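You operate a simulated robot arm through the tools that you are given. There is no shell and no other tool.

The job below is to be done with a simulated robot arm. You get a single attempt, and the scene is never put back.

TASK
Seal the open pack again and put it in the good tray.
Fine: lift it with the rocker and rock the pin down again.

Only the result counts: the job must be done as asked and must still hold three seconds after the hand-in. Knocking over, shifting, dropping, spilling or breaking anything else fails it. Lids that push on must go on centred and level and be pressed home; caps that screw on are set level and turned clockwise until they are tight.

THE ROBOT
A 6-joint arm with a two-finger parallel gripper, fixed in place. Base frame: the origin is on the floor under the middle of its stand, x ahead of it, y to its left, z up; the work surface is at about z = 0.74. Readings come in m, degrees, newtons and seconds.
With the tool pointing down near the work surface it reaches from about 0.26 to 0.68 m from the base axis. Its first joint turns from -66.0 to 66.0 degrees. Payload 2.9 kg.
Tool frame: the origin (TCP) lies between the finger pads and is the grasp point; the fingertips stand 0.03 m ahead of it; z points along the fingers, y is the line along which they close. The gripper opens to 0.11 m. The fingers are 0.02 m wide and 0.01 m thick; the gripper's body (0.048 by 0.112 m) begins 0.055 m behind the TCP.
Orientation is that of the tool frame in the base frame, as [roll, pitch, yaw] about the fixed x, y, z axes, in that order (R = Rz(yaw) Ry(pitch) Rx(roll)). With the fingers straight down and closing along the base's y, the tool's x points along the base's -x, its y along +y and its z along -z.

THE INTERFACE
- The arm moves only by the tool move_arm. Its argument "series" is a list of rows, each a list of 7 numbers: the opening, from 0 (shut) to 1 (fully open), then the shift along the base's x, y, z in units of 150 mm (1.0 is 150 mm), then the turn, a rotation vector about the base's x, y, z in units of 120 degrees (1.0 is 120 degrees). In form: [[jaw, dx, dy, dz, wx, wy, wz], ...]. A call has 1 to 20 rows; each row is the pose to reach, as a shift and turn from the pose commanded when the call began. A call with a number of a shift or a turn outside -1 to 1 is refused whole. Rows are played at 5 a second. More than 0.05 m and 8.6 degrees between two rows, or a gripper value outside its range, and nothing of the call is played. Where a pose cannot be reached the arm comes as near as it can. A force on the tool above 50 N (or 10 N above the force at the start of the call, whichever is more), or a blocked arm, ends the call early, and 0.2 s more pass. The fingers move at their own pace (about 0.108 m/s each) and stop on an object; they squeeze with about 42 N. The grip force told is the motor's: it shows also when the fingers shut on nothing. Time passes only in rows, and 0.2 s behind the last, so rows that repeat a pose let the fingers close. It gives the time, the measured TCP pose, the force on the tool (base axes), the opening and the grip force at its end, in the units of the frame above (readings bear some noise), with the torque about the TCP (base axes, N m) and any sound that the robot's microphone picked up.
- Cameras (640 x 400 px; columns grow to the right, rows downward): "scene" is fixed at [0.0953, 0.4507, 1.3816]; the picture's right is [-0.62, -0.79, 0.00], its down [-0.44, 0.35, -0.82] and it looks along [0.65, -0.51, -0.57] (base axes); focal length 352 px, centre (320, 200). "wrist" rides on the gripper at [0.072, 0.017, -0.103] in the tool frame; the picture's right is [-0.23, 0.97, 0.00], its down [-0.76, -0.18, -0.62] and it looks along [-0.61, -0.14, 0.78] (tool axes); focal length 222 px, centre (320, 200). There is no depth. A picture from a camera that has moved, and an enlarged one, comes with that camera's place and axes in the base frame and with its lens. The place of the scene camera against the robot may be out by one fixed shift of up to 0.012 m in any direction.
- camera(camera): a new picture of that camera. No time passes.
- inspect(camera, box): a new picture of the part [left, top, right, bottom] of that camera's present view, enlarged. No time passes.
- sign_off(): hands the job in; it is judged then, once.

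Nothing tells you positions but the pictures and the camera data. Unless the task says otherwise, let go and move clear before handing in.

The tools are called after "Emit:" by a JSON object that holds its "name" and its "arguments". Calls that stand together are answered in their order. move_arm: Moves the arm, as the interface text tells. Its arguments: {"type":"object","properties":{"series":{"type":"array","items":{"type":"array","items":{"type":"number"}}}},"required":["series"]} The other tools are called the same way: camera (camera) takes a picture; inspect (camera, box) takes an enlarged picture of a part of a camera's view; sign_off () hands the job in.

At the start:

```text
t: 0.0
tool_pos: [0.4404, -0.2059, 1.048]
tool_rot: [-179.9, 0.0, 180.0]
contact_force: [-0.4, -1.0, -0.6]
moment: [-0.03, -0.01, -0.01]
gripper_width: 0.1097
gripper_force: 0.1
```

scene: 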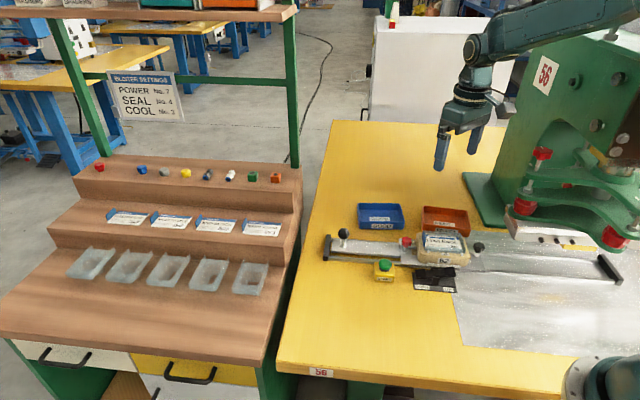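
wrist: 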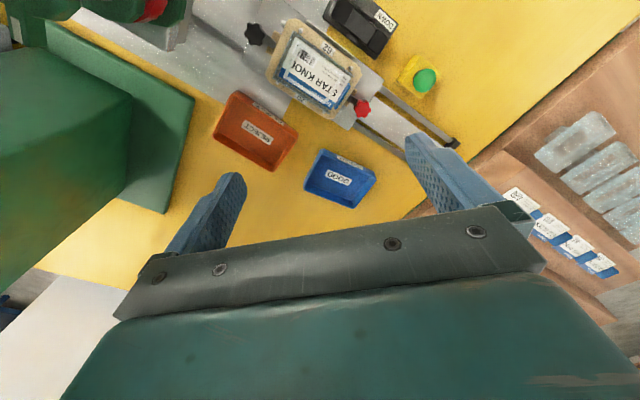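

I see a sealing machine with a slide carrying a pack, a green button, a black rocker box, a red and a blue tray, and a rack of supplies on the left. I'll take closer looks before moving anything.

Emit:
{"name": "inspect", "arguments": {"camera": "scene", "box": [310, 190, 490, 302]}}

Emit:
{"name": "inspect", "arguments": {"camera": "scene", "box": [460, 40, 640, 260]}}

Emit:
{"name": "inspect", "arguments": {"camera": "wrist", "box": [200, 0, 480, 175]}}

Emit:
{"name": "inspect", "arguments": {"camera": "scene", "box": [60, 60, 310, 300]}}

```text
3.56 times, centred on (400, 246) of scene
camera zoom: at [0.0953, 0.4507, 1.3816], right [-0.62, -0.79, 0.0], down [-0.44, 0.35, -0.82], along [0.65, -0.51, -0.57], focal length 1250 px, centre (36, 36)
```

zoom: 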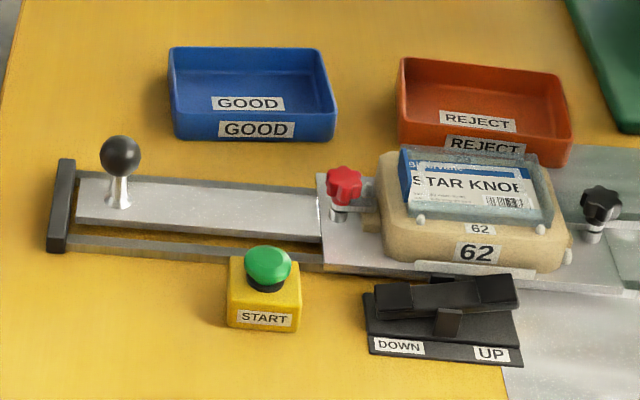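

```text
1.82 times, centred on (550, 150) of scene
camera zoom: at [0.0953, 0.4507, 1.3816], right [-0.62, -0.79, 0.0], down [-0.44, 0.35, -0.82], along [0.65, -0.51, -0.57], focal length 639 px, centre (-98, 291)
```

zoom: 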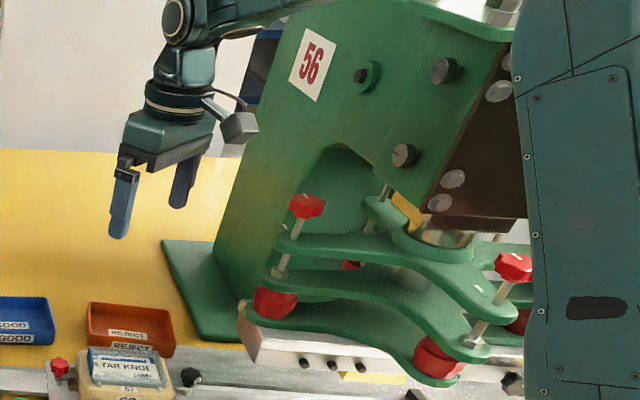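

```text
2.29 times, centred on (340, 88) of wrist
camera zoom: at [0.3686, -0.1899, 1.152], right [0.23, 0.97, 0.0], down [0.76, -0.18, 0.62], along [0.61, -0.14, -0.78], focal length 508 px, centre (274, 457)
```

zoom: 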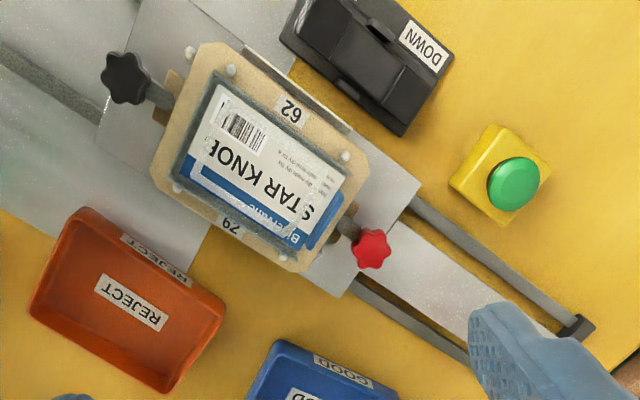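

```text
1.67 times, centred on (185, 180) of scene
camera zoom: at [0.0953, 0.4507, 1.3816], right [-0.62, -0.79, 0.0], down [-0.44, 0.35, -0.82], along [0.65, -0.51, -0.57], focal length 586 px, centre (545, 233)
```

zoom: 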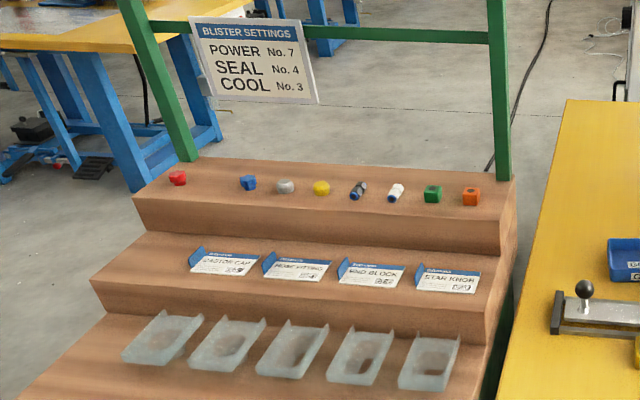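

The slide with its ball handle runs diagonally from about (0.60, -0.02) under the press to the right, and nest 62 with the pack sits near (0.43, -0.20). Next I look closer at the press for dials and at the pack itself.

Emit:
{"name": "inspect", "arguments": {"camera": "scene", "box": [500, 50, 640, 138]}}

Emit:
{"name": "inspect", "arguments": {"camera": "scene", "box": [480, 130, 640, 300]}}

Emit:
{"name": "inspect", "arguments": {"camera": "scene", "box": [390, 220, 490, 282]}}

Emit:
{"name": "inspect", "arguments": {"camera": "wrist", "box": [0, 0, 280, 175]}}

Emit:
{"name": "inspect", "arguments": {"camera": "wrist", "box": [250, 0, 390, 88]}}

Emit:
{"name": "inspect", "arguments": {"camera": "scene", "box": [350, 0, 500, 130]}}

```text
4.55 times, centred on (570, 94) of scene
camera zoom: at [0.0953, 0.4507, 1.3816], right [-0.62, -0.79, 0.0], down [-0.44, 0.35, -0.82], along [0.65, -0.51, -0.57], focal length 1598 px, centre (-816, 682)
```

zoom: 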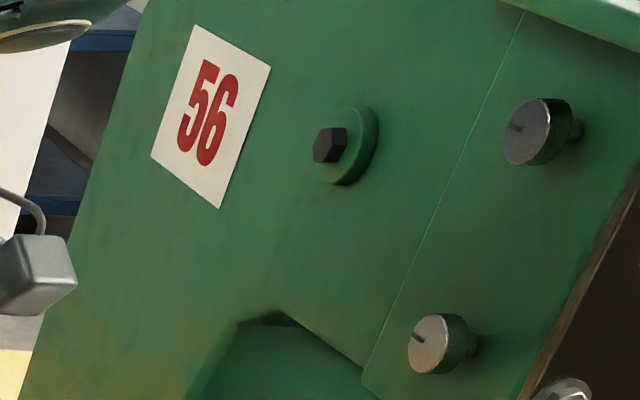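

```text
2.35 times, centred on (560, 215) of scene
camera zoom: at [0.0953, 0.4507, 1.3816], right [-0.62, -0.79, 0.0], down [-0.44, 0.35, -0.82], along [0.65, -0.51, -0.57], focal length 827 px, centre (-245, 165)
```

zoom: 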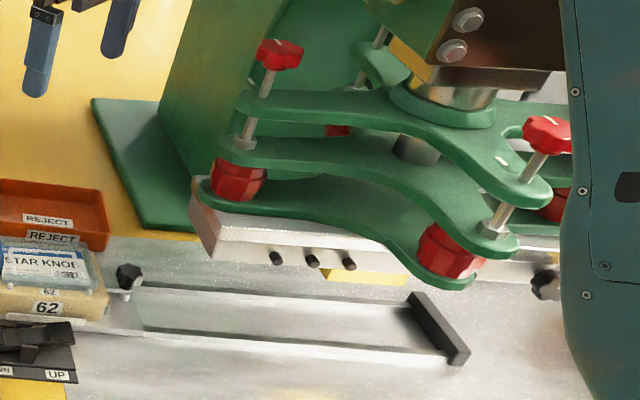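

```text
6.40 times, centred on (440, 251) of scene
camera zoom: at [0.0953, 0.4507, 1.3816], right [-0.62, -0.79, 0.0], down [-0.44, 0.35, -0.82], along [0.65, -0.51, -0.57], focal length 2250 px, centre (-448, -126)
```

zoom: 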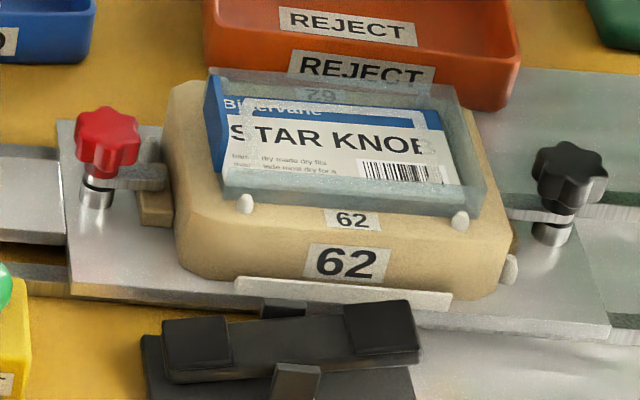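

```text
2.29 times, centred on (140, 88) of wrist
camera zoom: at [0.3686, -0.1899, 1.152], right [0.23, 0.97, 0.0], down [0.76, -0.18, 0.62], along [0.61, -0.14, -0.78], focal length 508 px, centre (731, 457)
```

zoom: 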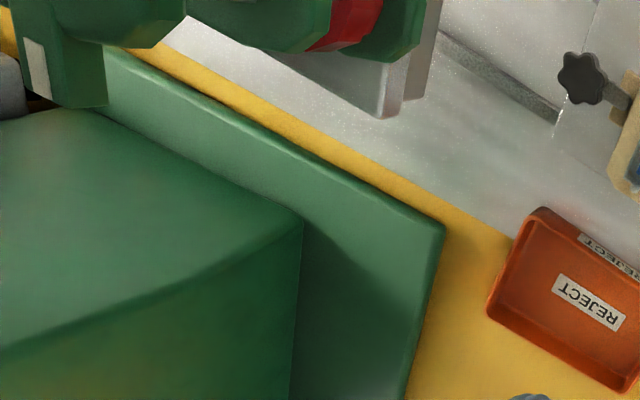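

```text
4.55 times, centred on (320, 44) of wrist
camera zoom: at [0.3686, -0.1899, 1.152], right [0.23, 0.97, 0.0], down [0.76, -0.18, 0.62], along [0.61, -0.14, -0.78], focal length 1010 px, centre (320, 909)
```

zoom: 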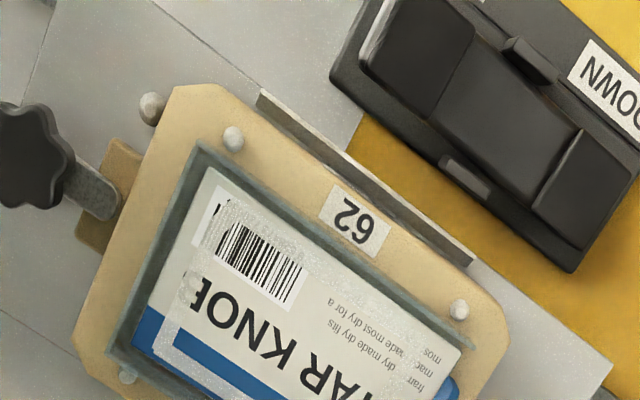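

```text
3.08 times, centred on (425, 65) of scene
camera zoom: at [0.0953, 0.4507, 1.3816], right [-0.62, -0.79, 0.0], down [-0.44, 0.35, -0.82], along [0.65, -0.51, -0.57], focal length 1082 px, centre (-3, 615)
```

zoom: 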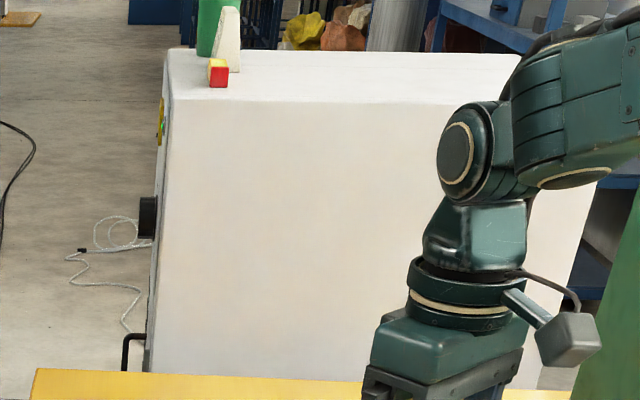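

The pack sits in nest 62 with clear film over a STAR KNOB card, and there are unsealed-looking edges I want to check. I'll bring the wrist camera closer over the pack, staying well above everything.

Emit:
{"name": "move_arm", "arguments": {"series": [[1, -0.11, 0.03, -0.15, 0, 0, 0], [1, -0.22, 0.06, -0.3, 0, 0, 0], [1, -0.33, 0.09, -0.45, 0, 0, 0], [1, -0.44, 0.12, -0.6, 0, 0, 0], [1, -0.55, 0.15, -0.75, 0, 0, 0], [1, -0.66, 0.17, -0.85, 0, 0, 0]]}}

```text
t: 1.4
tool_pos: [0.3437, -0.1806, 0.922]
tool_rot: [-180.0, 0.0, 180.0]
contact_force: [1.0, 0.0, -0.7]
moment: [-0.01, 0.03, -0.02]
gripper_width: 0.1101
gripper_force: 0.1
```

The arm is now just in front of the pack at a lower height. I'll take wrist and scene pictures for detail.

Emit:
{"name": "camera", "arguments": {"camera": "wrist"}}

Emit:
{"name": "inspect", "arguments": {"camera": "wrist", "box": [200, 60, 420, 198]}}

Emit:
{"name": "camera", "arguments": {"camera": "scene"}}

```text
taken
camera wrist: at [0.2698, -0.1635, 1.0247], right [0.23, 0.97, 0.0], down [0.76, -0.18, 0.62], along [0.61, -0.14, -0.78], focal length 222 px, centre (320, 200)
```

wrist: 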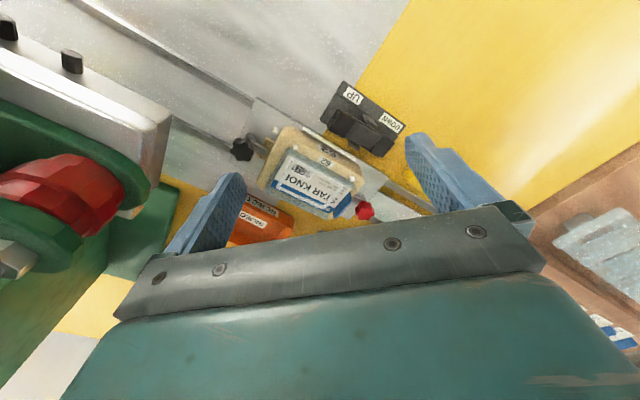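

```text
2.90 times, centred on (310, 129) of wrist
camera zoom: at [0.2698, -0.1635, 1.0247], right [0.23, 0.97, 0.0], down [0.76, -0.18, 0.62], along [0.61, -0.14, -0.78], focal length 644 px, centre (349, 406)
```

zoom: 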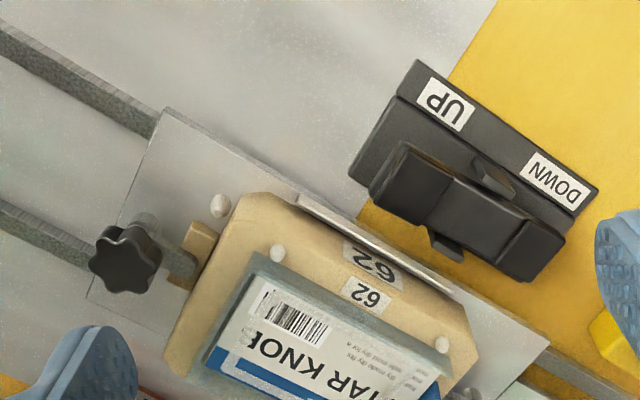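

```text
taken
```

scene: 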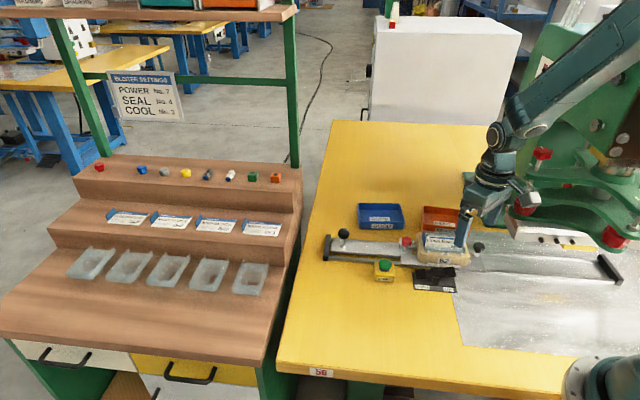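

The rocker's DOWN end looks pressed at present. I'll look at the supplies and the settings card closely, and at the pack from the scene camera again.

Emit:
{"name": "inspect", "arguments": {"camera": "scene", "box": [60, 230, 270, 310]}}

Emit:
{"name": "inspect", "arguments": {"camera": "scene", "box": [90, 200, 290, 245]}}

Emit:
{"name": "inspect", "arguments": {"camera": "scene", "box": [405, 225, 475, 270]}}

Emit:
{"name": "inspect", "arguments": {"camera": "scene", "box": [365, 0, 430, 120]}}

```text
3.05 times, centred on (165, 270) of scene
camera zoom: at [0.0953, 0.4507, 1.3816], right [-0.62, -0.79, 0.0], down [-0.44, 0.35, -0.82], along [0.65, -0.51, -0.57], focal length 1071 px, centre (792, -13)
```

zoom: 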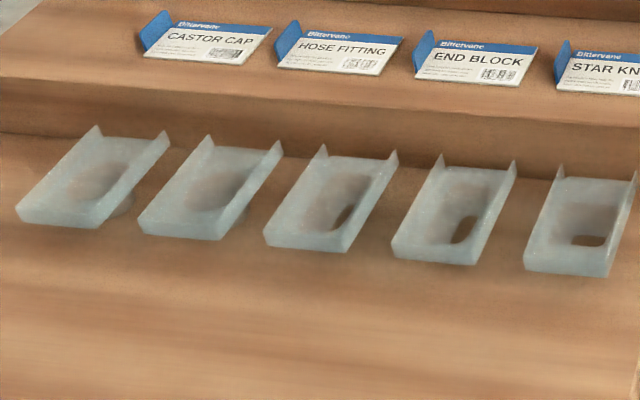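

```text
3.20 times, centred on (190, 222) of scene
camera zoom: at [0.0953, 0.4507, 1.3816], right [-0.62, -0.79, 0.0], down [-0.44, 0.35, -0.82], along [0.65, -0.51, -0.57], focal length 1125 px, centre (736, 128)
```

zoom: 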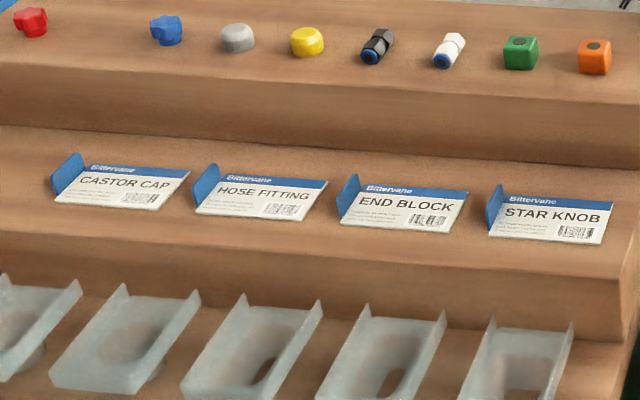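

```text
8.89 times, centred on (440, 248) of scene
camera zoom: at [0.0953, 0.4507, 1.3816], right [-0.62, -0.79, 0.0], down [-0.44, 0.35, -0.82], along [0.65, -0.51, -0.57], focal length 3125 px, centre (-747, -222)
```

zoom: 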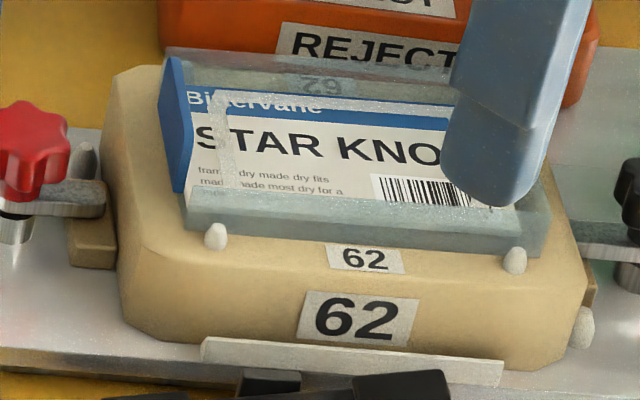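

```text
3.33 times, centred on (398, 60) of scene
camera zoom: at [0.0953, 0.4507, 1.3816], right [-0.62, -0.79, 0.0], down [-0.44, 0.35, -0.82], along [0.65, -0.51, -0.57], focal length 1172 px, centre (62, 667)
```

zoom: 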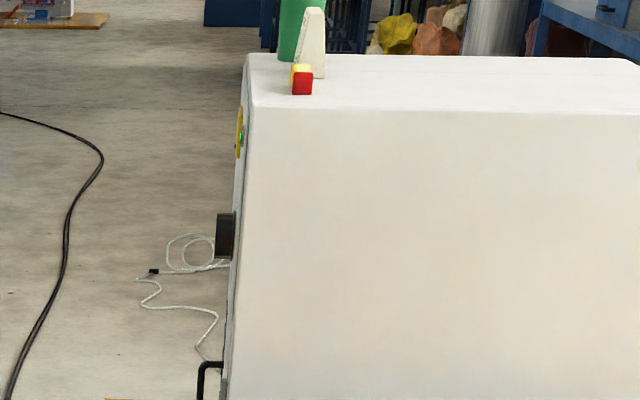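

The pack is a blister tray with the STAR KNOB card laid in, and the press stands to the right with a couple of possible dials on its front. I'll swing the wrist camera toward the press front to see whether anything there matters (settings card reads POWER 7, SEAL 4, COOL 3).

Emit:
{"name": "move_arm", "arguments": {"series": [[1, -0.07, 0.16, 0.16, 0, 0, -0.05], [1, -0.14, 0.33, 0.33, 0, 0, -0.1], [1, -0.21, 0.5, 0.5, 0, 0, -0.15], [1, -0.28, 0.66, 0.66, 0, 0, -0.2], [1, -0.35, 0.83, 0.83, 0, 0, -0.25], [1, -0.4, 1.0, 1.0, 0, 0, -0.3]]}}

Emit:
{"name": "camera", "arguments": {"camera": "wrist"}}

```text
t: 2.8
tool_pos: [0.283, -0.0314, 1.0712]
tool_rot: [180.0, 0.0, 143.9]
contact_force: [0.1, -0.5, 0.0]
moment: [-0.03, -0.05, 0.04]
gripper_width: 0.1101
gripper_force: 0.0
```

```text
taken
camera wrist: at [0.2329, 0.0251, 1.1742], right [0.76, 0.65, 0.0], down [0.51, -0.59, 0.62], along [0.41, -0.47, -0.78], focal length 222 px, centre (320, 200)
```

wrist: 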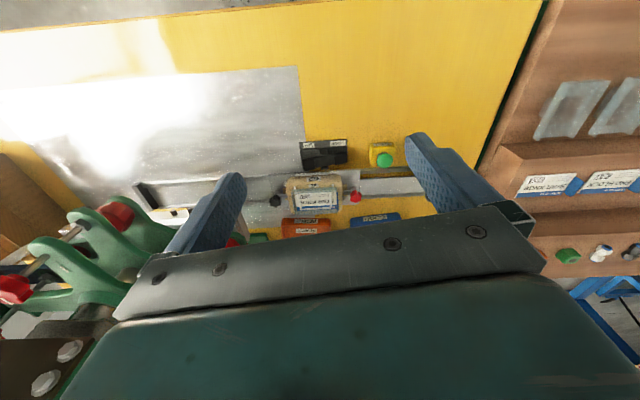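

From here the press front is hidden behind the gripper body. The arm may now block less of the scene camera's view, so I'll look at the press from there.

Emit:
{"name": "camera", "arguments": {"camera": "scene"}}

Emit:
{"name": "inspect", "arguments": {"camera": "scene", "box": [540, 0, 640, 140]}}

Emit:
{"name": "inspect", "arguments": {"camera": "wrist", "box": [0, 130, 260, 400]}}

Emit:
{"name": "inspect", "arguments": {"camera": "wrist", "box": [250, 125, 430, 240]}}

```text
taken
```

scene: 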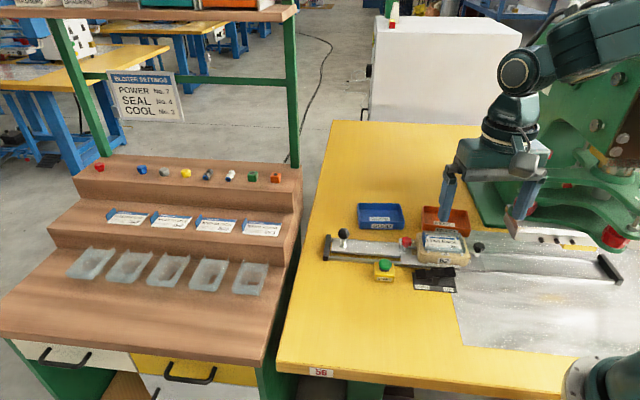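

```text
2.86 times, centred on (590, 70) of scene
camera zoom: at [0.0953, 0.4507, 1.3816], right [-0.62, -0.79, 0.0], down [-0.44, 0.35, -0.82], along [0.65, -0.51, -0.57], focal length 1004 px, centre (-451, 571)
```

zoom: 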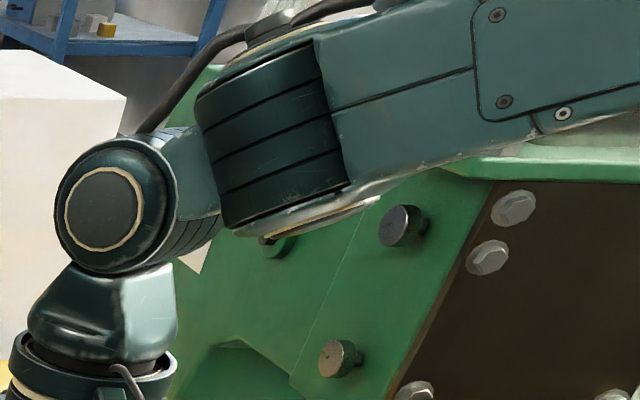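

```text
1.48 times, centred on (130, 265) of wrist
camera zoom: at [0.2329, 0.0251, 1.1742], right [0.76, 0.65, 0.0], down [0.51, -0.59, 0.62], along [0.41, -0.47, -0.78], focal length 329 px, centre (602, 104)
```

zoom: 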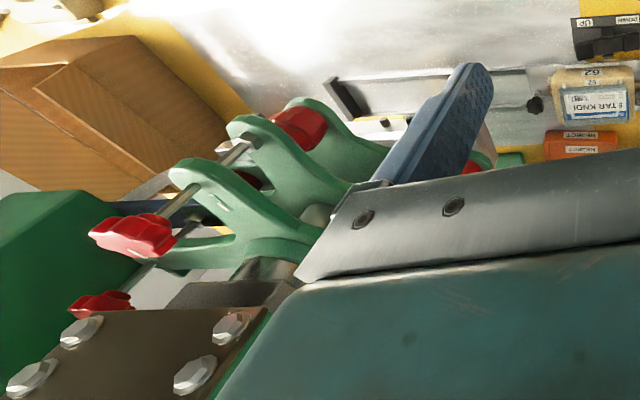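

```text
3.48 times, centred on (340, 182) of wrist
camera zoom: at [0.2329, 0.0251, 1.1742], right [0.76, 0.65, 0.0], down [0.51, -0.59, 0.62], along [0.41, -0.47, -0.78], focal length 773 px, centre (250, 261)
```

zoom: 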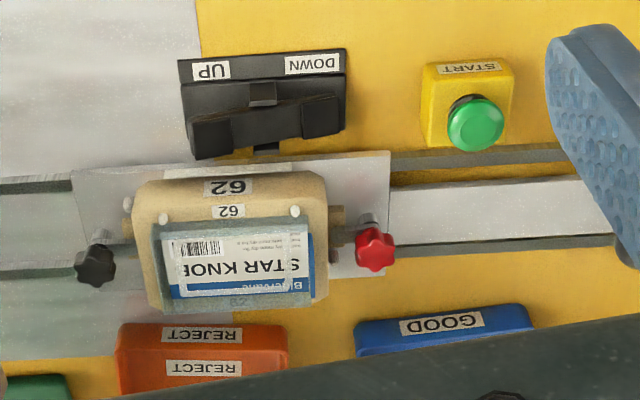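

The press front carries only bolts and pegs, with no numbered dials, so the wall settings aren't something I can or need to touch. I'll now shift the wrist camera to measure the ball handle, START button, rocker and GOOD tray accurately.

Emit:
{"name": "move_arm", "arguments": {"series": [[1, 0.25, 0.07, 0, 0, 0, -0.03], [1, 0.5, 0.14, 0, 0, 0, -0.07], [1, 0.7, 0.2, 0, 0, 0, -0.075]]}}

Emit:
{"name": "camera", "arguments": {"camera": "wrist"}}

Emit:
{"name": "inspect", "arguments": {"camera": "wrist", "box": [200, 60, 440, 210]}}

```text
t: 3.6
tool_pos: [0.3861, -0.002, 1.0714]
tool_rot: [-180.0, 0.1, 134.9]
contact_force: [0.3, -0.9, -0.5]
moment: [0.06, -0.02, -0.04]
gripper_width: 0.1102
gripper_force: 0.1
```

```text
taken
camera wrist: at [0.3479, 0.0613, 1.1741], right [0.85, 0.53, 0.0], down [0.41, -0.66, 0.62], along [0.33, -0.53, -0.78], focal length 222 px, centre (320, 200)
```

wrist: 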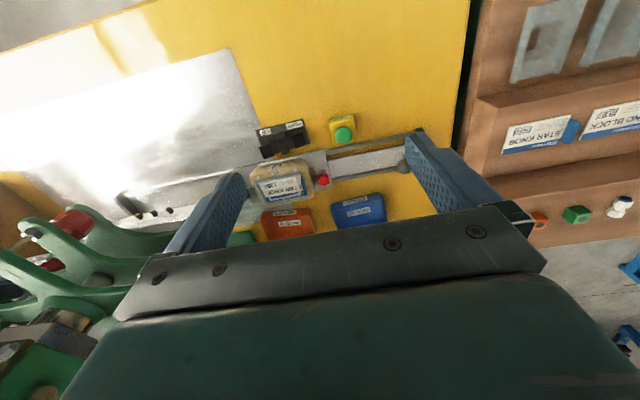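

```text
2.67 times, centred on (320, 135) of wrist
camera zoom: at [0.3479, 0.0613, 1.1741], right [0.85, 0.53, 0.0], down [0.41, -0.66, 0.62], along [0.33, -0.53, -0.78], focal length 592 px, centre (320, 373)
```

zoom: 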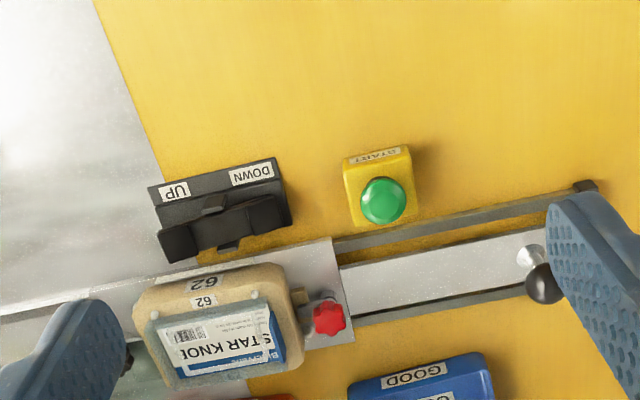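

I place the START button at about (0.469, -0.053, 0.785), the ball handle at about (0.602, -0.038, 0.797), and the rail runs at 45° along y = x − 0.64; the nest must travel roughly 0.29 m toward the press. The scene camera seems shifted by about (+0.005, +0.011). Next I go above the ball handle with the jaw closing along the rail.

Emit:
{"name": "move_arm", "arguments": {"series": [[1, 0.25, -0.04, -0.17, 0, 0, 0], [1, 0.5, -0.08, -0.34, 0, 0, 0], [1, 0.75, -0.12, -0.5, 0, 0, 0], [0.7, 0.95, -0.16, -0.65, 0, 0, 0]]}}

Emit:
{"name": "move_arm", "arguments": {"series": [[0.55, 0.25, -0.04, -0.15, 0, 0, 0], [0.55, 0.49, -0.08, -0.25, 0, 0, 0], [0.55, 0.49, -0.08, -0.25, 0, 0, 0]]}}

Emit:
{"name": "camera", "arguments": {"camera": "wrist"}}

Emit:
{"name": "inspect", "arguments": {"camera": "wrist", "box": [200, 60, 440, 210]}}

```text
t: 4.6
tool_pos: [0.5295, -0.0246, 0.9731]
tool_rot: [180.0, 0.0, 135.0]
contact_force: [1.3, 0.3, 0.6]
moment: [0.0, 0.01, -0.01]
gripper_width: 0.077
gripper_force: 0.1
```

```text
t: 5.4
tool_pos: [0.6028, -0.0367, 0.9354]
tool_rot: [-180.0, 0.0, 134.9]
contact_force: [-0.2, 0.4, 0.3]
moment: [0.02, -0.02, -0.01]
gripper_width: 0.0606
gripper_force: 0.1
```

```text
taken
camera wrist: at [0.5637, 0.0263, 1.0388], right [0.85, 0.53, 0.0], down [0.41, -0.66, 0.62], along [0.33, -0.53, -0.78], focal length 222 px, centre (320, 200)
```

wrist: 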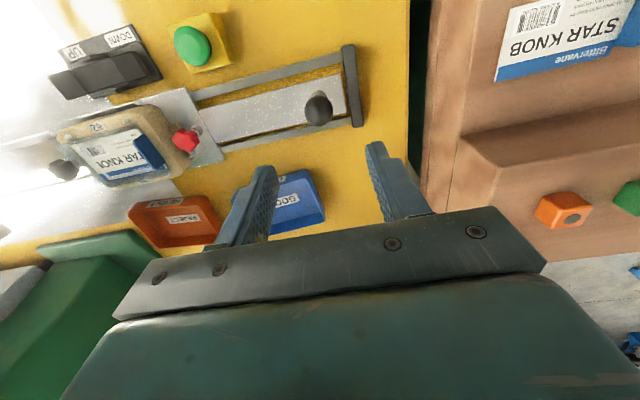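

```text
2.67 times, centred on (320, 135) of wrist
camera zoom: at [0.5637, 0.0263, 1.0388], right [0.85, 0.53, 0.0], down [0.41, -0.66, 0.62], along [0.33, -0.53, -0.78], focal length 592 px, centre (320, 373)
```

zoom: 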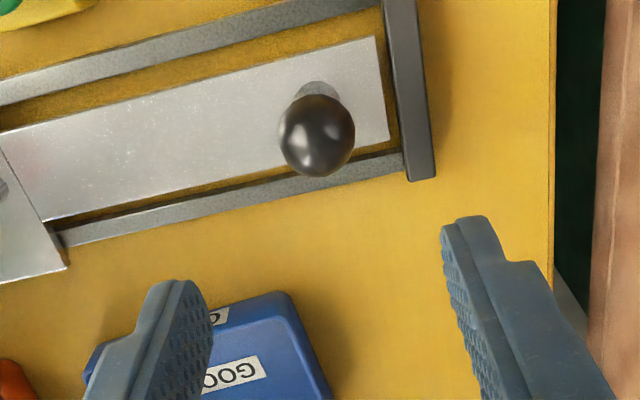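

The ball sits right below the gripper at about (0.602, -0.038, 0.794), with the rail's end stop about 3 cm behind it. I narrow the jaw to about 44 mm, lower around the ball and close on it.

Emit:
{"name": "move_arm", "arguments": {"series": [[0.4, -0.005, -0.005, -0.1, 0, 0, 0], [0.4, -0.007, -0.007, -0.35, 0, 0, 0], [0.4, -0.007, -0.007, -0.6, 0, 0, 0], [0.4, -0.007, -0.007, -0.78, 0, 0, 0], [0.4, -0.007, -0.007, -0.88, 0, 0, 0]]}}

Emit:
{"name": "camera", "arguments": {"camera": "wrist"}}

Emit:
{"name": "inspect", "arguments": {"camera": "scene", "box": [310, 190, 410, 270]}}

```text
t: 6.6
tool_pos: [0.6027, -0.0389, 0.8022]
tool_rot: [180.0, 0.0, 135.1]
contact_force: [-0.3, 0.7, 0.2]
moment: [0.03, -0.01, 0.04]
gripper_width: 0.0442
gripper_force: 0.0
```

```text
taken
camera wrist: at [0.5629, 0.0249, 0.9068], right [0.85, 0.53, 0.0], down [0.41, -0.66, 0.62], along [0.33, -0.53, -0.78], focal length 222 px, centre (320, 200)
```

wrist: 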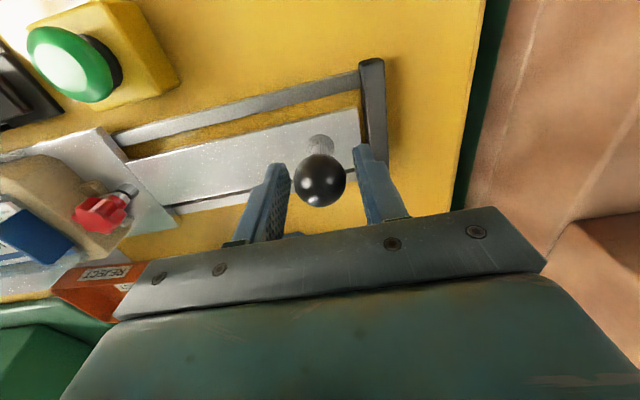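

```text
5.00 times, centred on (360, 230) of scene
camera zoom: at [0.0953, 0.4507, 1.3816], right [-0.62, -0.79, 0.0], down [-0.44, 0.35, -0.82], along [0.65, -0.51, -0.57], focal length 1758 px, centre (120, 50)
```

zoom: 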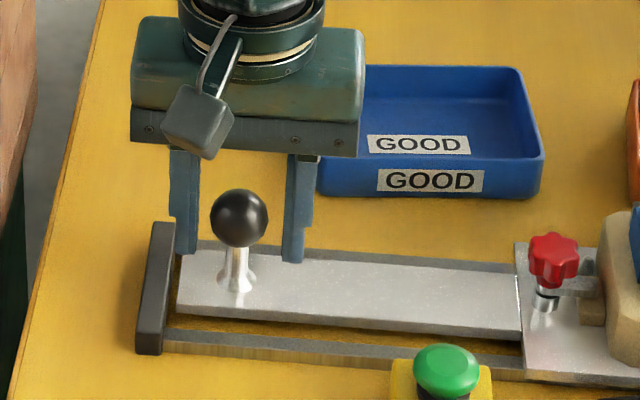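

The ball is centred between the pads. I close on it now.

Emit:
{"name": "move_arm", "arguments": {"series": [[0.2, 0, 0, 0, 0, 0, 0], [0.0, 0, 0, 0, 0, 0, 0], [0.0, 0, 0, 0, 0, 0, 0]]}}

```text
t: 7.4
tool_pos: [0.6019, -0.0389, 0.8027]
tool_rot: [180.0, 0.1, 134.9]
contact_force: [2.2, 0.0, -3.2]
moment: [-0.29, -0.42, 0.05]
gripper_width: 0.0304
gripper_force: 44.7
```

The handle is gripped at its 30 mm width. I slide it along the rail toward the press, watching side forces.

Emit:
{"name": "move_arm", "arguments": {"series": [[0, -0.08, -0.08, 0, 0, 0, 0], [0, -0.18, -0.18, 0, 0, 0, 0], [0, -0.28, -0.28, 0, 0, 0, 0], [0, -0.38, -0.38, 0, 0, 0, 0], [0, -0.48, -0.48, 0, 0, 0, 0]]}}

Emit:
{"name": "inspect", "arguments": {"camera": "scene", "box": [320, 190, 640, 300]}}

```text
t: 8.6
tool_pos: [0.5301, -0.1108, 0.804]
tool_rot: [-179.9, 0.0, 135.0]
contact_force: [6.9, -4.1, -9.5]
moment: [-0.37, -0.02, -0.19]
gripper_width: 0.0306
gripper_force: 44.5
```

```text
2.00 times, centred on (480, 245) of scene
camera zoom: at [0.0956, 0.4506, 1.3816], right [-0.62, -0.79, 0.0], down [-0.44, 0.35, -0.82], along [0.65, -0.51, -0.57], focal length 703 px, centre (0, 110)
```

zoom: 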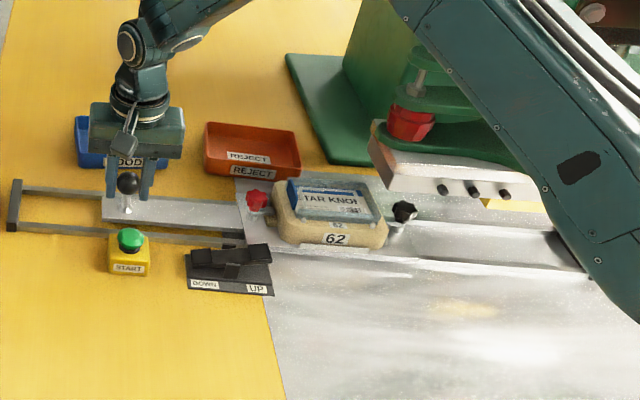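

The slide follows the handle smoothly, with a small side force suggesting the rail is turned a touch past 45°. I continue toward the press with a slight correction.

Emit:
{"name": "move_arm", "arguments": {"series": [[0, -0.07, -0.085, 0, 0, 0, 0], [0, -0.16, -0.178, 0, 0, 0, 0], [0, -0.26, -0.28, 0, 0, 0, 0], [0, -0.36, -0.382, 0, 0, 0, 0], [0, -0.46, -0.484, 0, 0, 0, 0]]}}

Emit:
{"name": "inspect", "arguments": {"camera": "scene", "box": [320, 190, 640, 300]}}

```text
t: 9.8
tool_pos: [0.459, -0.182, 0.8032]
tool_rot: [-179.9, -0.4, 135.0]
contact_force: [-14.7, 15.9, -4.7]
moment: [0.04, 0.21, -0.19]
gripper_width: 0.0306
gripper_force: 45.1
```

```text
2.00 times, centred on (480, 245) of scene
camera zoom: at [0.0951, 0.451, 1.3815], right [-0.62, -0.79, 0.0], down [-0.44, 0.35, -0.82], along [0.65, -0.51, -0.57], focal length 703 px, centre (0, 110)
```

zoom: 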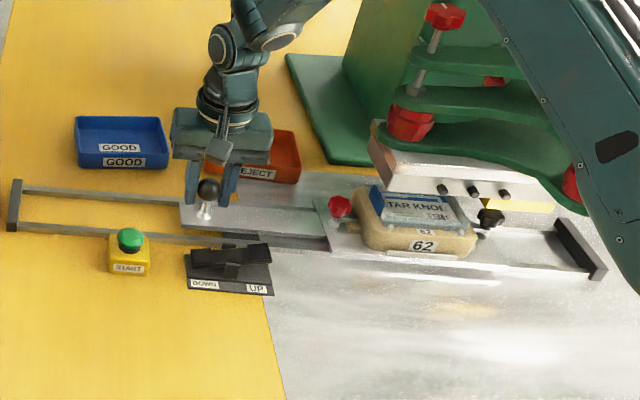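

The side force came from over-correcting by about 2 mm, so the rail is essentially at 45°. I undo that shift and continue a further 5 cm.

Emit:
{"name": "move_arm", "arguments": {"series": [[0, -0.029, -0.011, 0, 0, 0, 0], [0, -0.089, -0.071, 0, 0, 0, 0], [0, -0.149, -0.131, 0, 0, 0, 0], [0, -0.209, -0.191, 0, 0, 0, 0], [0, -0.249, -0.231, 0, 0, 0, 0]]}}

Emit:
{"name": "inspect", "arguments": {"camera": "scene", "box": [440, 190, 640, 300]}}

Emit:
{"name": "camera", "arguments": {"camera": "wrist"}}

```text
t: 11.0
tool_pos: [0.4235, -0.2179, 0.804]
tool_rot: [-179.9, 0.0, 134.9]
contact_force: [-4.4, 5.9, -23.4]
moment: [0.5, 0.55, -0.03]
gripper_width: 0.0304
gripper_force: 45.3
```

```text
3.20 times, centred on (540, 245) of scene
camera zoom: at [0.0956, 0.4506, 1.3816], right [-0.62, -0.79, 0.0], down [-0.44, 0.35, -0.82], along [0.65, -0.51, -0.57], focal length 1125 px, centre (-384, 56)
```

zoom: 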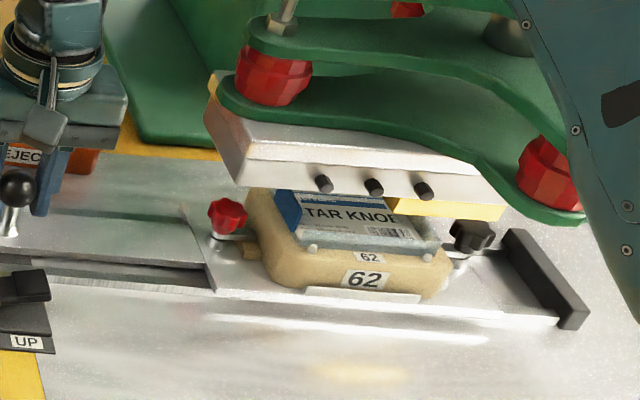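

```text
taken
camera wrist: at [0.3837, -0.1546, 0.907], right [0.85, 0.53, 0.0], down [0.41, -0.66, 0.62], along [0.33, -0.53, -0.78], focal length 222 px, centre (320, 200)
```

wrist: 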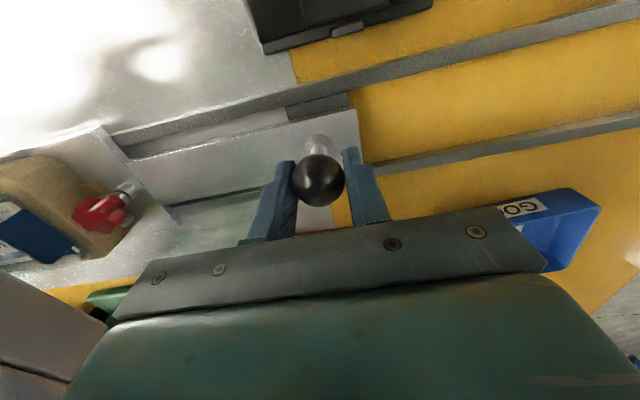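

The nest is now nearly under the press and the plate is close to the end stop. I ease the height slightly and creep on until it meets the stop.

Emit:
{"name": "move_arm", "arguments": {"series": [[0, -0.025, -0.023, -0.008, 0, 0, 0], [0, -0.05, -0.046, -0.01, 0, 0, 0], [0, -0.075, -0.071, -0.01, 0, 0, 0]]}}

Emit:
{"name": "inspect", "arguments": {"camera": "scene", "box": [440, 190, 640, 300]}}

```text
t: 11.8
tool_pos: [0.4128, -0.2281, 0.8044]
tool_rot: [-180.0, 0.1, 135.0]
contact_force: [-4.5, 6.5, 2.0]
moment: [0.75, 0.77, 0.01]
gripper_width: 0.0304
gripper_force: 45.1
```

```text
3.20 times, centred on (540, 245) of scene
camera zoom: at [0.0952, 0.4508, 1.3816], right [-0.62, -0.79, 0.0], down [-0.44, 0.35, -0.82], along [0.65, -0.51, -0.57], focal length 1125 px, centre (-384, 56)
```

zoom: 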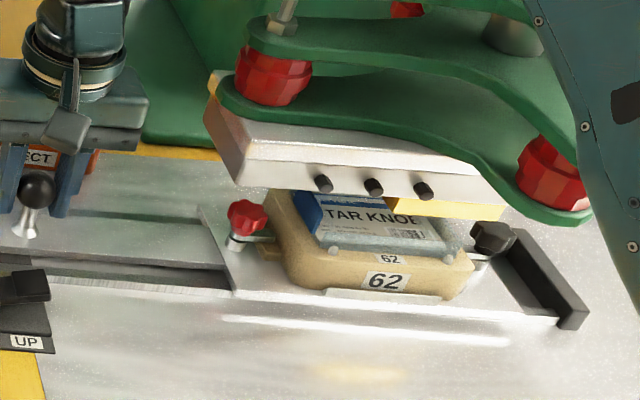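

Still moving freely along the rail, so I continue in small steps toward the stop.

Emit:
{"name": "move_arm", "arguments": {"series": [[0, -0.03, -0.03, 0, 0, 0, 0], [0, -0.06, -0.06, 0, 0, 0, 0], [0, -0.09, -0.09, 0, 0, 0, 0]]}}

Emit:
{"name": "inspect", "arguments": {"camera": "scene", "box": [440, 190, 640, 300]}}

```text
t: 12.6
tool_pos: [0.3996, -0.2421, 0.8037]
tool_rot: [-180.0, 0.2, 135.0]
contact_force: [-8.0, 10.6, 14.4]
moment: [0.1, 0.03, 0.01]
gripper_width: 0.0305
gripper_force: 45.0
```

```text
3.20 times, centred on (540, 245) of scene
camera zoom: at [0.095, 0.451, 1.3815], right [-0.62, -0.79, 0.0], down [-0.44, 0.35, -0.82], along [0.65, -0.51, -0.57], focal length 1125 px, centre (-384, 56)
```

zoom: 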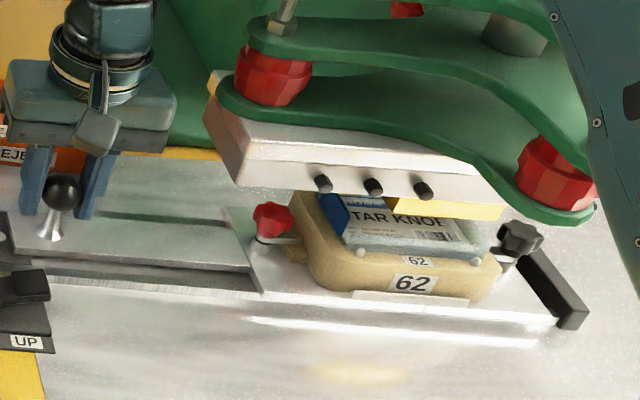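

The nest is now about under the brass die of the press (nest s ≈ −0.138, die s ≈ −0.14 along the rail). I zoom in on the plate and stop before creeping the last few millimetres.

Emit:
{"name": "inspect", "arguments": {"camera": "scene", "box": [530, 225, 630, 300]}}

Emit:
{"name": "move_arm", "arguments": {"series": [[0, -0.02, -0.01, 0.003, 0, 0, 0], [0, -0.035, -0.025, 0.003, 0, 0, 0]]}}

Emit:
{"name": "inspect", "arguments": {"camera": "scene", "box": [530, 225, 630, 300]}}

```text
5.33 times, centred on (580, 262) of scene
camera zoom: at [0.095, 0.451, 1.3815], right [-0.62, -0.79, 0.0], down [-0.44, 0.35, -0.82], along [0.65, -0.51, -0.57], focal length 1875 px, centre (-1067, -133)
```

zoom: 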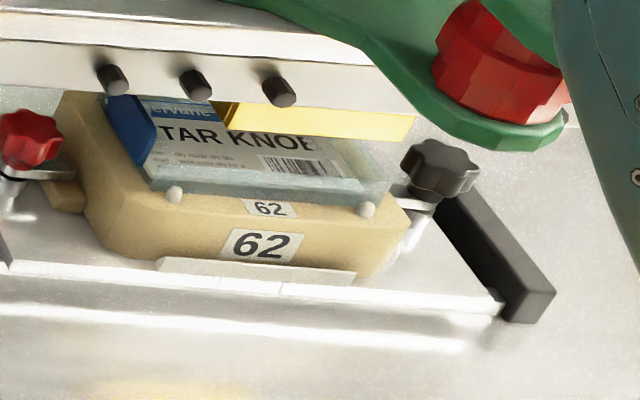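

```text
t: 13.2
tool_pos: [0.3947, -0.2457, 0.8037]
tool_rot: [-179.9, 0.2, 134.9]
contact_force: [1.3, -2.4, 9.8]
moment: [0.62, 0.64, 0.16]
gripper_width: 0.0307
gripper_force: 45.0
```

```text
5.33 times, centred on (580, 262) of scene
camera zoom: at [0.0953, 0.4506, 1.3816], right [-0.62, -0.79, 0.0], down [-0.44, 0.35, -0.82], along [0.65, -0.51, -0.57], focal length 1875 px, centre (-1067, -133)
```

zoom: 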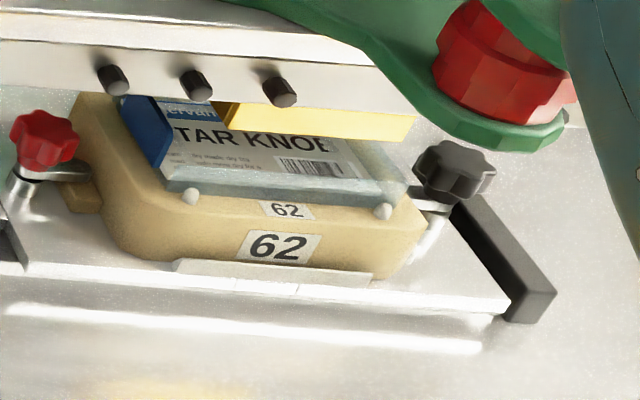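

The plate is just about at the stop. I creep a few more millimetres to make firm contact.

Emit:
{"name": "move_arm", "arguments": {"series": [[0, -0.015, -0.015, 0, 0, 0, 0], [0, -0.03, -0.03, 0, 0, 0, 0]]}}

Emit:
{"name": "inspect", "arguments": {"camera": "scene", "box": [530, 225, 630, 300]}}

```text
t: 13.8
tool_pos: [0.3907, -0.2491, 0.8038]
tool_rot: [179.9, 0.3, 135.1]
contact_force: [12.1, -1.1, 6.1]
moment: [0.12, 0.3, -0.43]
gripper_width: 0.0305
gripper_force: 45.1
```

```text
5.33 times, centred on (580, 262) of scene
camera zoom: at [0.0955, 0.4507, 1.3816], right [-0.62, -0.79, 0.0], down [-0.44, 0.35, -0.82], along [0.65, -0.51, -0.57], focal length 1875 px, centre (-1067, -133)
```

zoom: 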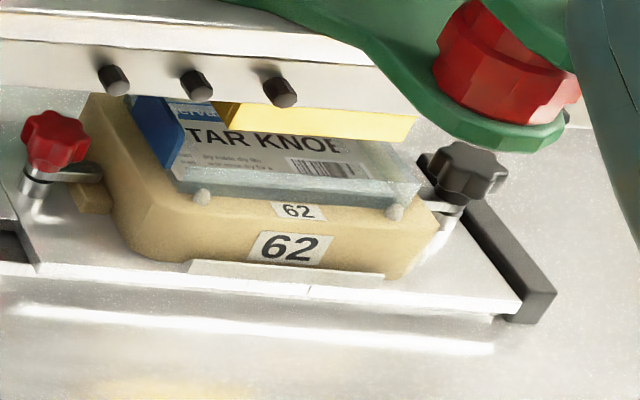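

A push-back force is starting to show, so it may have just met the stop. One more small step to confirm.

Emit:
{"name": "move_arm", "arguments": {"series": [[0, -0.01, -0.01, 0, 0, 0, 0], [0, -0.02, -0.02, 0, 0, 0, 0]]}}

Emit:
{"name": "inspect", "arguments": {"camera": "scene", "box": [530, 225, 630, 300]}}

```text
t: 14.4
tool_pos: [0.3899, -0.2498, 0.8037]
tool_rot: [179.4, 0.2, 135.4]
contact_force: [35.9, 18.0, -2.2]
moment: [-0.55, -0.36, -0.34]
gripper_width: 0.0304
gripper_force: 44.9
```

```text
5.33 times, centred on (580, 262) of scene
camera zoom: at [0.0961, 0.4511, 1.3814], right [-0.62, -0.79, 0.0], down [-0.45, 0.35, -0.82], along [0.65, -0.51, -0.57], focal length 1875 px, centre (-1067, -133)
```

zoom: 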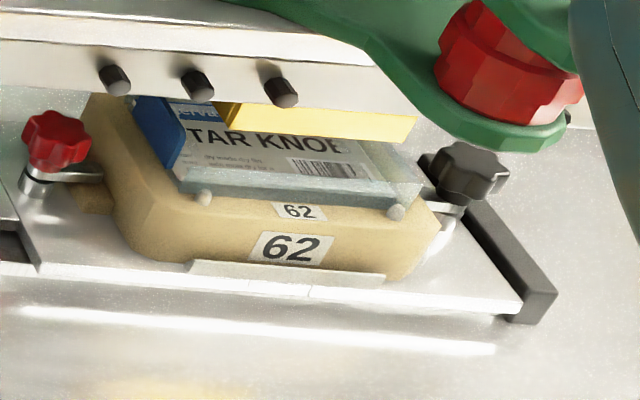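

The plate is firmly against the stop (about 38 N, total travel 0.30 m). I relax the push, open and lift straight off the handle.

Emit:
{"name": "move_arm", "arguments": {"series": [[0, 0.012, 0.006, 0, 0, 0, 0], [0, 0.018, 0.01, 0, 0, 0, 0]]}}

Emit:
{"name": "move_arm", "arguments": {"series": [[0.2, 0, 0, 0, 0, 0, 0], [0.4, 0, 0, 0, 0, 0, 0], [0.45, 0, 0, 0, 0, 0, 0], [0.45, 0, 0, 0.15, 0, 0, 0], [0.45, 0, 0, 0.4, 0, 0, 0], [0.45, 0, 0, 0.7, 0, 0, 0]]}}

Emit:
{"name": "camera", "arguments": {"camera": "wrist"}}

Emit:
{"name": "inspect", "arguments": {"camera": "scene", "box": [420, 190, 640, 310]}}

```text
t: 15.0
tool_pos: [0.3915, -0.2503, 0.8036]
tool_rot: [179.6, 0.0, 135.2]
contact_force: [24.2, 13.4, 3.0]
moment: [-0.56, -0.91, 0.09]
gripper_width: 0.0305
gripper_force: 45.0
```

```text
t: 16.4
tool_pos: [0.3878, -0.2507, 0.9095]
tool_rot: [179.9, 0.0, 134.9]
contact_force: [-0.3, -0.3, 0.1]
moment: [-0.02, 0.02, -0.02]
gripper_width: 0.0495
gripper_force: 0.1
```

```text
taken
camera wrist: at [0.3487, -0.1884, 1.0125], right [0.85, 0.53, 0.0], down [0.41, -0.66, 0.62], along [0.33, -0.53, -0.78], focal length 222 px, centre (320, 200)
```

wrist: 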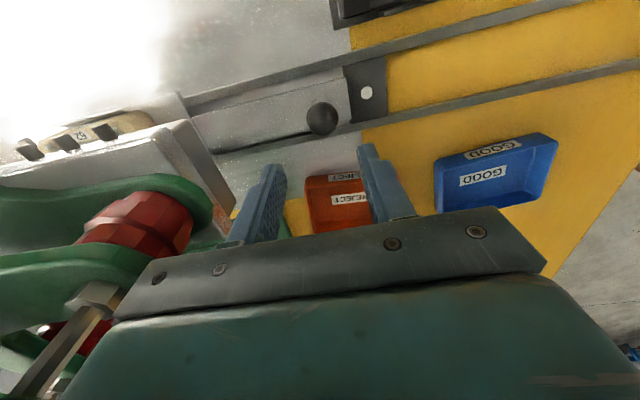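

```text
2.91 times, centred on (530, 250) of scene
camera zoom: at [0.0953, 0.4507, 1.3816], right [-0.62, -0.79, 0.0], down [-0.44, 0.35, -0.82], along [0.65, -0.51, -0.57], focal length 1023 px, centre (-291, 54)
```

zoom: 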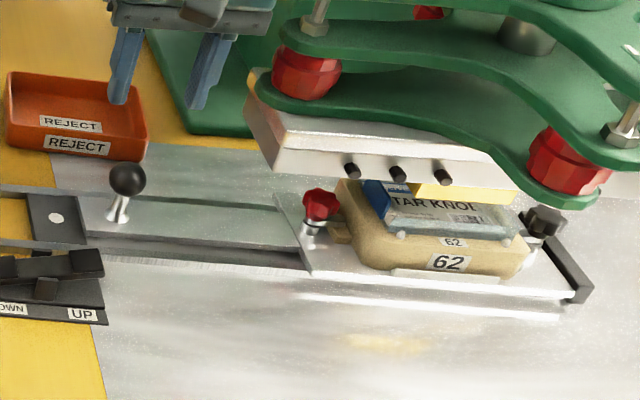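

The slide is seated under the press, and the white lifter pin is visible at the empty home position. Next I move over the START button with the fingers closed.

Emit:
{"name": "move_arm", "arguments": {"series": [[0.3, 0.08, 0.25, 0.05, 0, 0, 0], [0.0, 0.17, 0.5, 0.05, 0, 0, 0], [0.0, 0.25, 0.75, 0.05, 0, 0, 0], [0.0, 0.3, 0.95, 0.05, 0, 0, 0]]}}

Emit:
{"name": "move_arm", "arguments": {"series": [[0.0, 0.12, 0.18, -0.1, 0, 0, 0], [0.0, 0.24, 0.36, -0.2, 0, 0, 0], [0.0, 0.24, 0.36, -0.2, 0, 0, 0]]}}

Emit:
{"name": "camera", "arguments": {"camera": "wrist"}}

```text
t: 17.4
tool_pos: [0.4338, -0.1083, 0.9155]
tool_rot: [180.0, 0.1, 135.0]
contact_force: [-0.8, 0.1, -0.9]
moment: [0.0, 0.0, 0.02]
gripper_width: 0.0
gripper_force: 38.2
```

```text
t: 18.2
tool_pos: [0.4708, -0.0535, 0.8872]
tool_rot: [180.0, 0.0, 135.0]
contact_force: [0.6, -0.2, 0.3]
moment: [0.01, -0.01, 0.02]
gripper_width: 0.0
gripper_force: 37.5
```

```text
taken
camera wrist: at [0.4307, 0.0094, 0.9895], right [0.85, 0.53, 0.0], down [0.41, -0.66, 0.62], along [0.33, -0.53, -0.78], focal length 222 px, centre (320, 200)
```

wrist: 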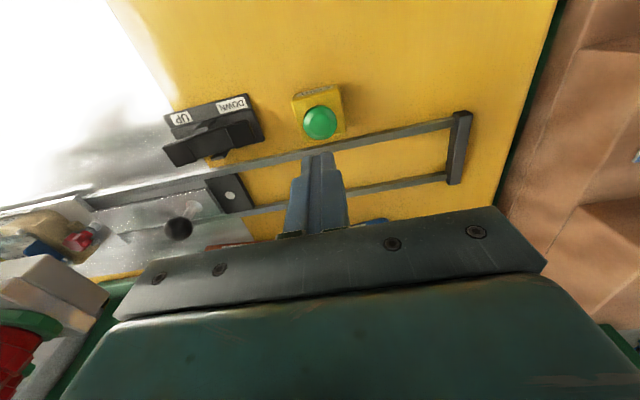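

The button is straight below the closed fingertips at about (0.469, -0.053). I press it down gently in small steps.

Emit:
{"name": "move_arm", "arguments": {"series": [[0, -0.01, 0.005, -0.2, 0, 0, 0], [0, -0.01, 0.005, -0.36, 0, 0, 0], [0, -0.01, 0.005, -0.4, 0, 0, 0], [0, -0.01, 0.005, -0.43, 0, 0, 0], [0, -0.01, 0.005, -0.46, 0, 0, 0]]}}

Emit:
{"name": "inspect", "arguments": {"camera": "scene", "box": [350, 230, 420, 290]}}

```text
t: 19.4
tool_pos: [0.4696, -0.0545, 0.8169]
tool_rot: [-179.9, 0.0, 135.0]
contact_force: [-0.2, 1.1, 0.4]
moment: [0.03, 0.01, 0.02]
gripper_width: 0.0001
gripper_force: 37.7
```

```text
6.67 times, centred on (385, 260) of scene
camera zoom: at [0.0953, 0.4507, 1.3816], right [-0.62, -0.79, 0.0], down [-0.44, 0.35, -0.82], along [0.65, -0.51, -0.57], focal length 2343 px, centre (-113, -200)
```

zoom: 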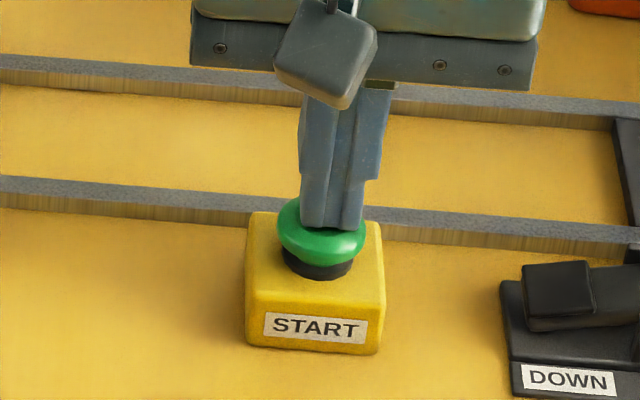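

The fingertips are at the dome's surface. I continue down a few more millimetres to actuate it.

Emit:
{"name": "move_arm", "arguments": {"series": [[0, 0, 0, -0.015, 0, 0, 0], [0, 0, 0, -0.03, 0, 0, 0], [0, 0, 0, -0.045, 0, 0, 0], [0, 0, 0, -0.06, 0, 0, 0]]}}

```text
t: 20.4
tool_pos: [0.4687, -0.0535, 0.809]
tool_rot: [-180.0, 0.0, 134.9]
contact_force: [-9.1, -1.6, 26.3]
moment: [-0.04, 0.24, -0.06]
gripper_width: 0.0
gripper_force: 37.5
heard: click
```

A click was heard with about 26 N on the button. I lift off and look at what the press does.

Emit:
{"name": "move_arm", "arguments": {"series": [[0, 0, 0, 0.06, 0, 0, 0], [0, 0, 0, 0.25, 0, 0, 0]]}}

Emit:
{"name": "inspect", "arguments": {"camera": "scene", "box": [420, 130, 640, 310]}}

```text
t: 21.0
tool_pos: [0.4701, -0.054, 0.8441]
tool_rot: [180.0, 0.1, 135.0]
contact_force: [0.2, 0.1, 0.2]
moment: [-0.02, 0.01, -0.03]
gripper_width: 0.0
gripper_force: 37.6
```

```text
2.22 times, centred on (530, 220) of scene
camera zoom: at [0.0953, 0.4507, 1.3816], right [-0.62, -0.79, 0.0], down [-0.44, 0.35, -0.82], along [0.65, -0.51, -0.57], focal length 781 px, centre (-147, 156)
```

zoom: 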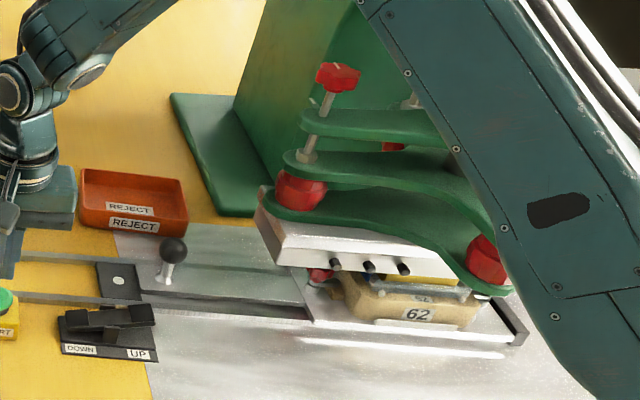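

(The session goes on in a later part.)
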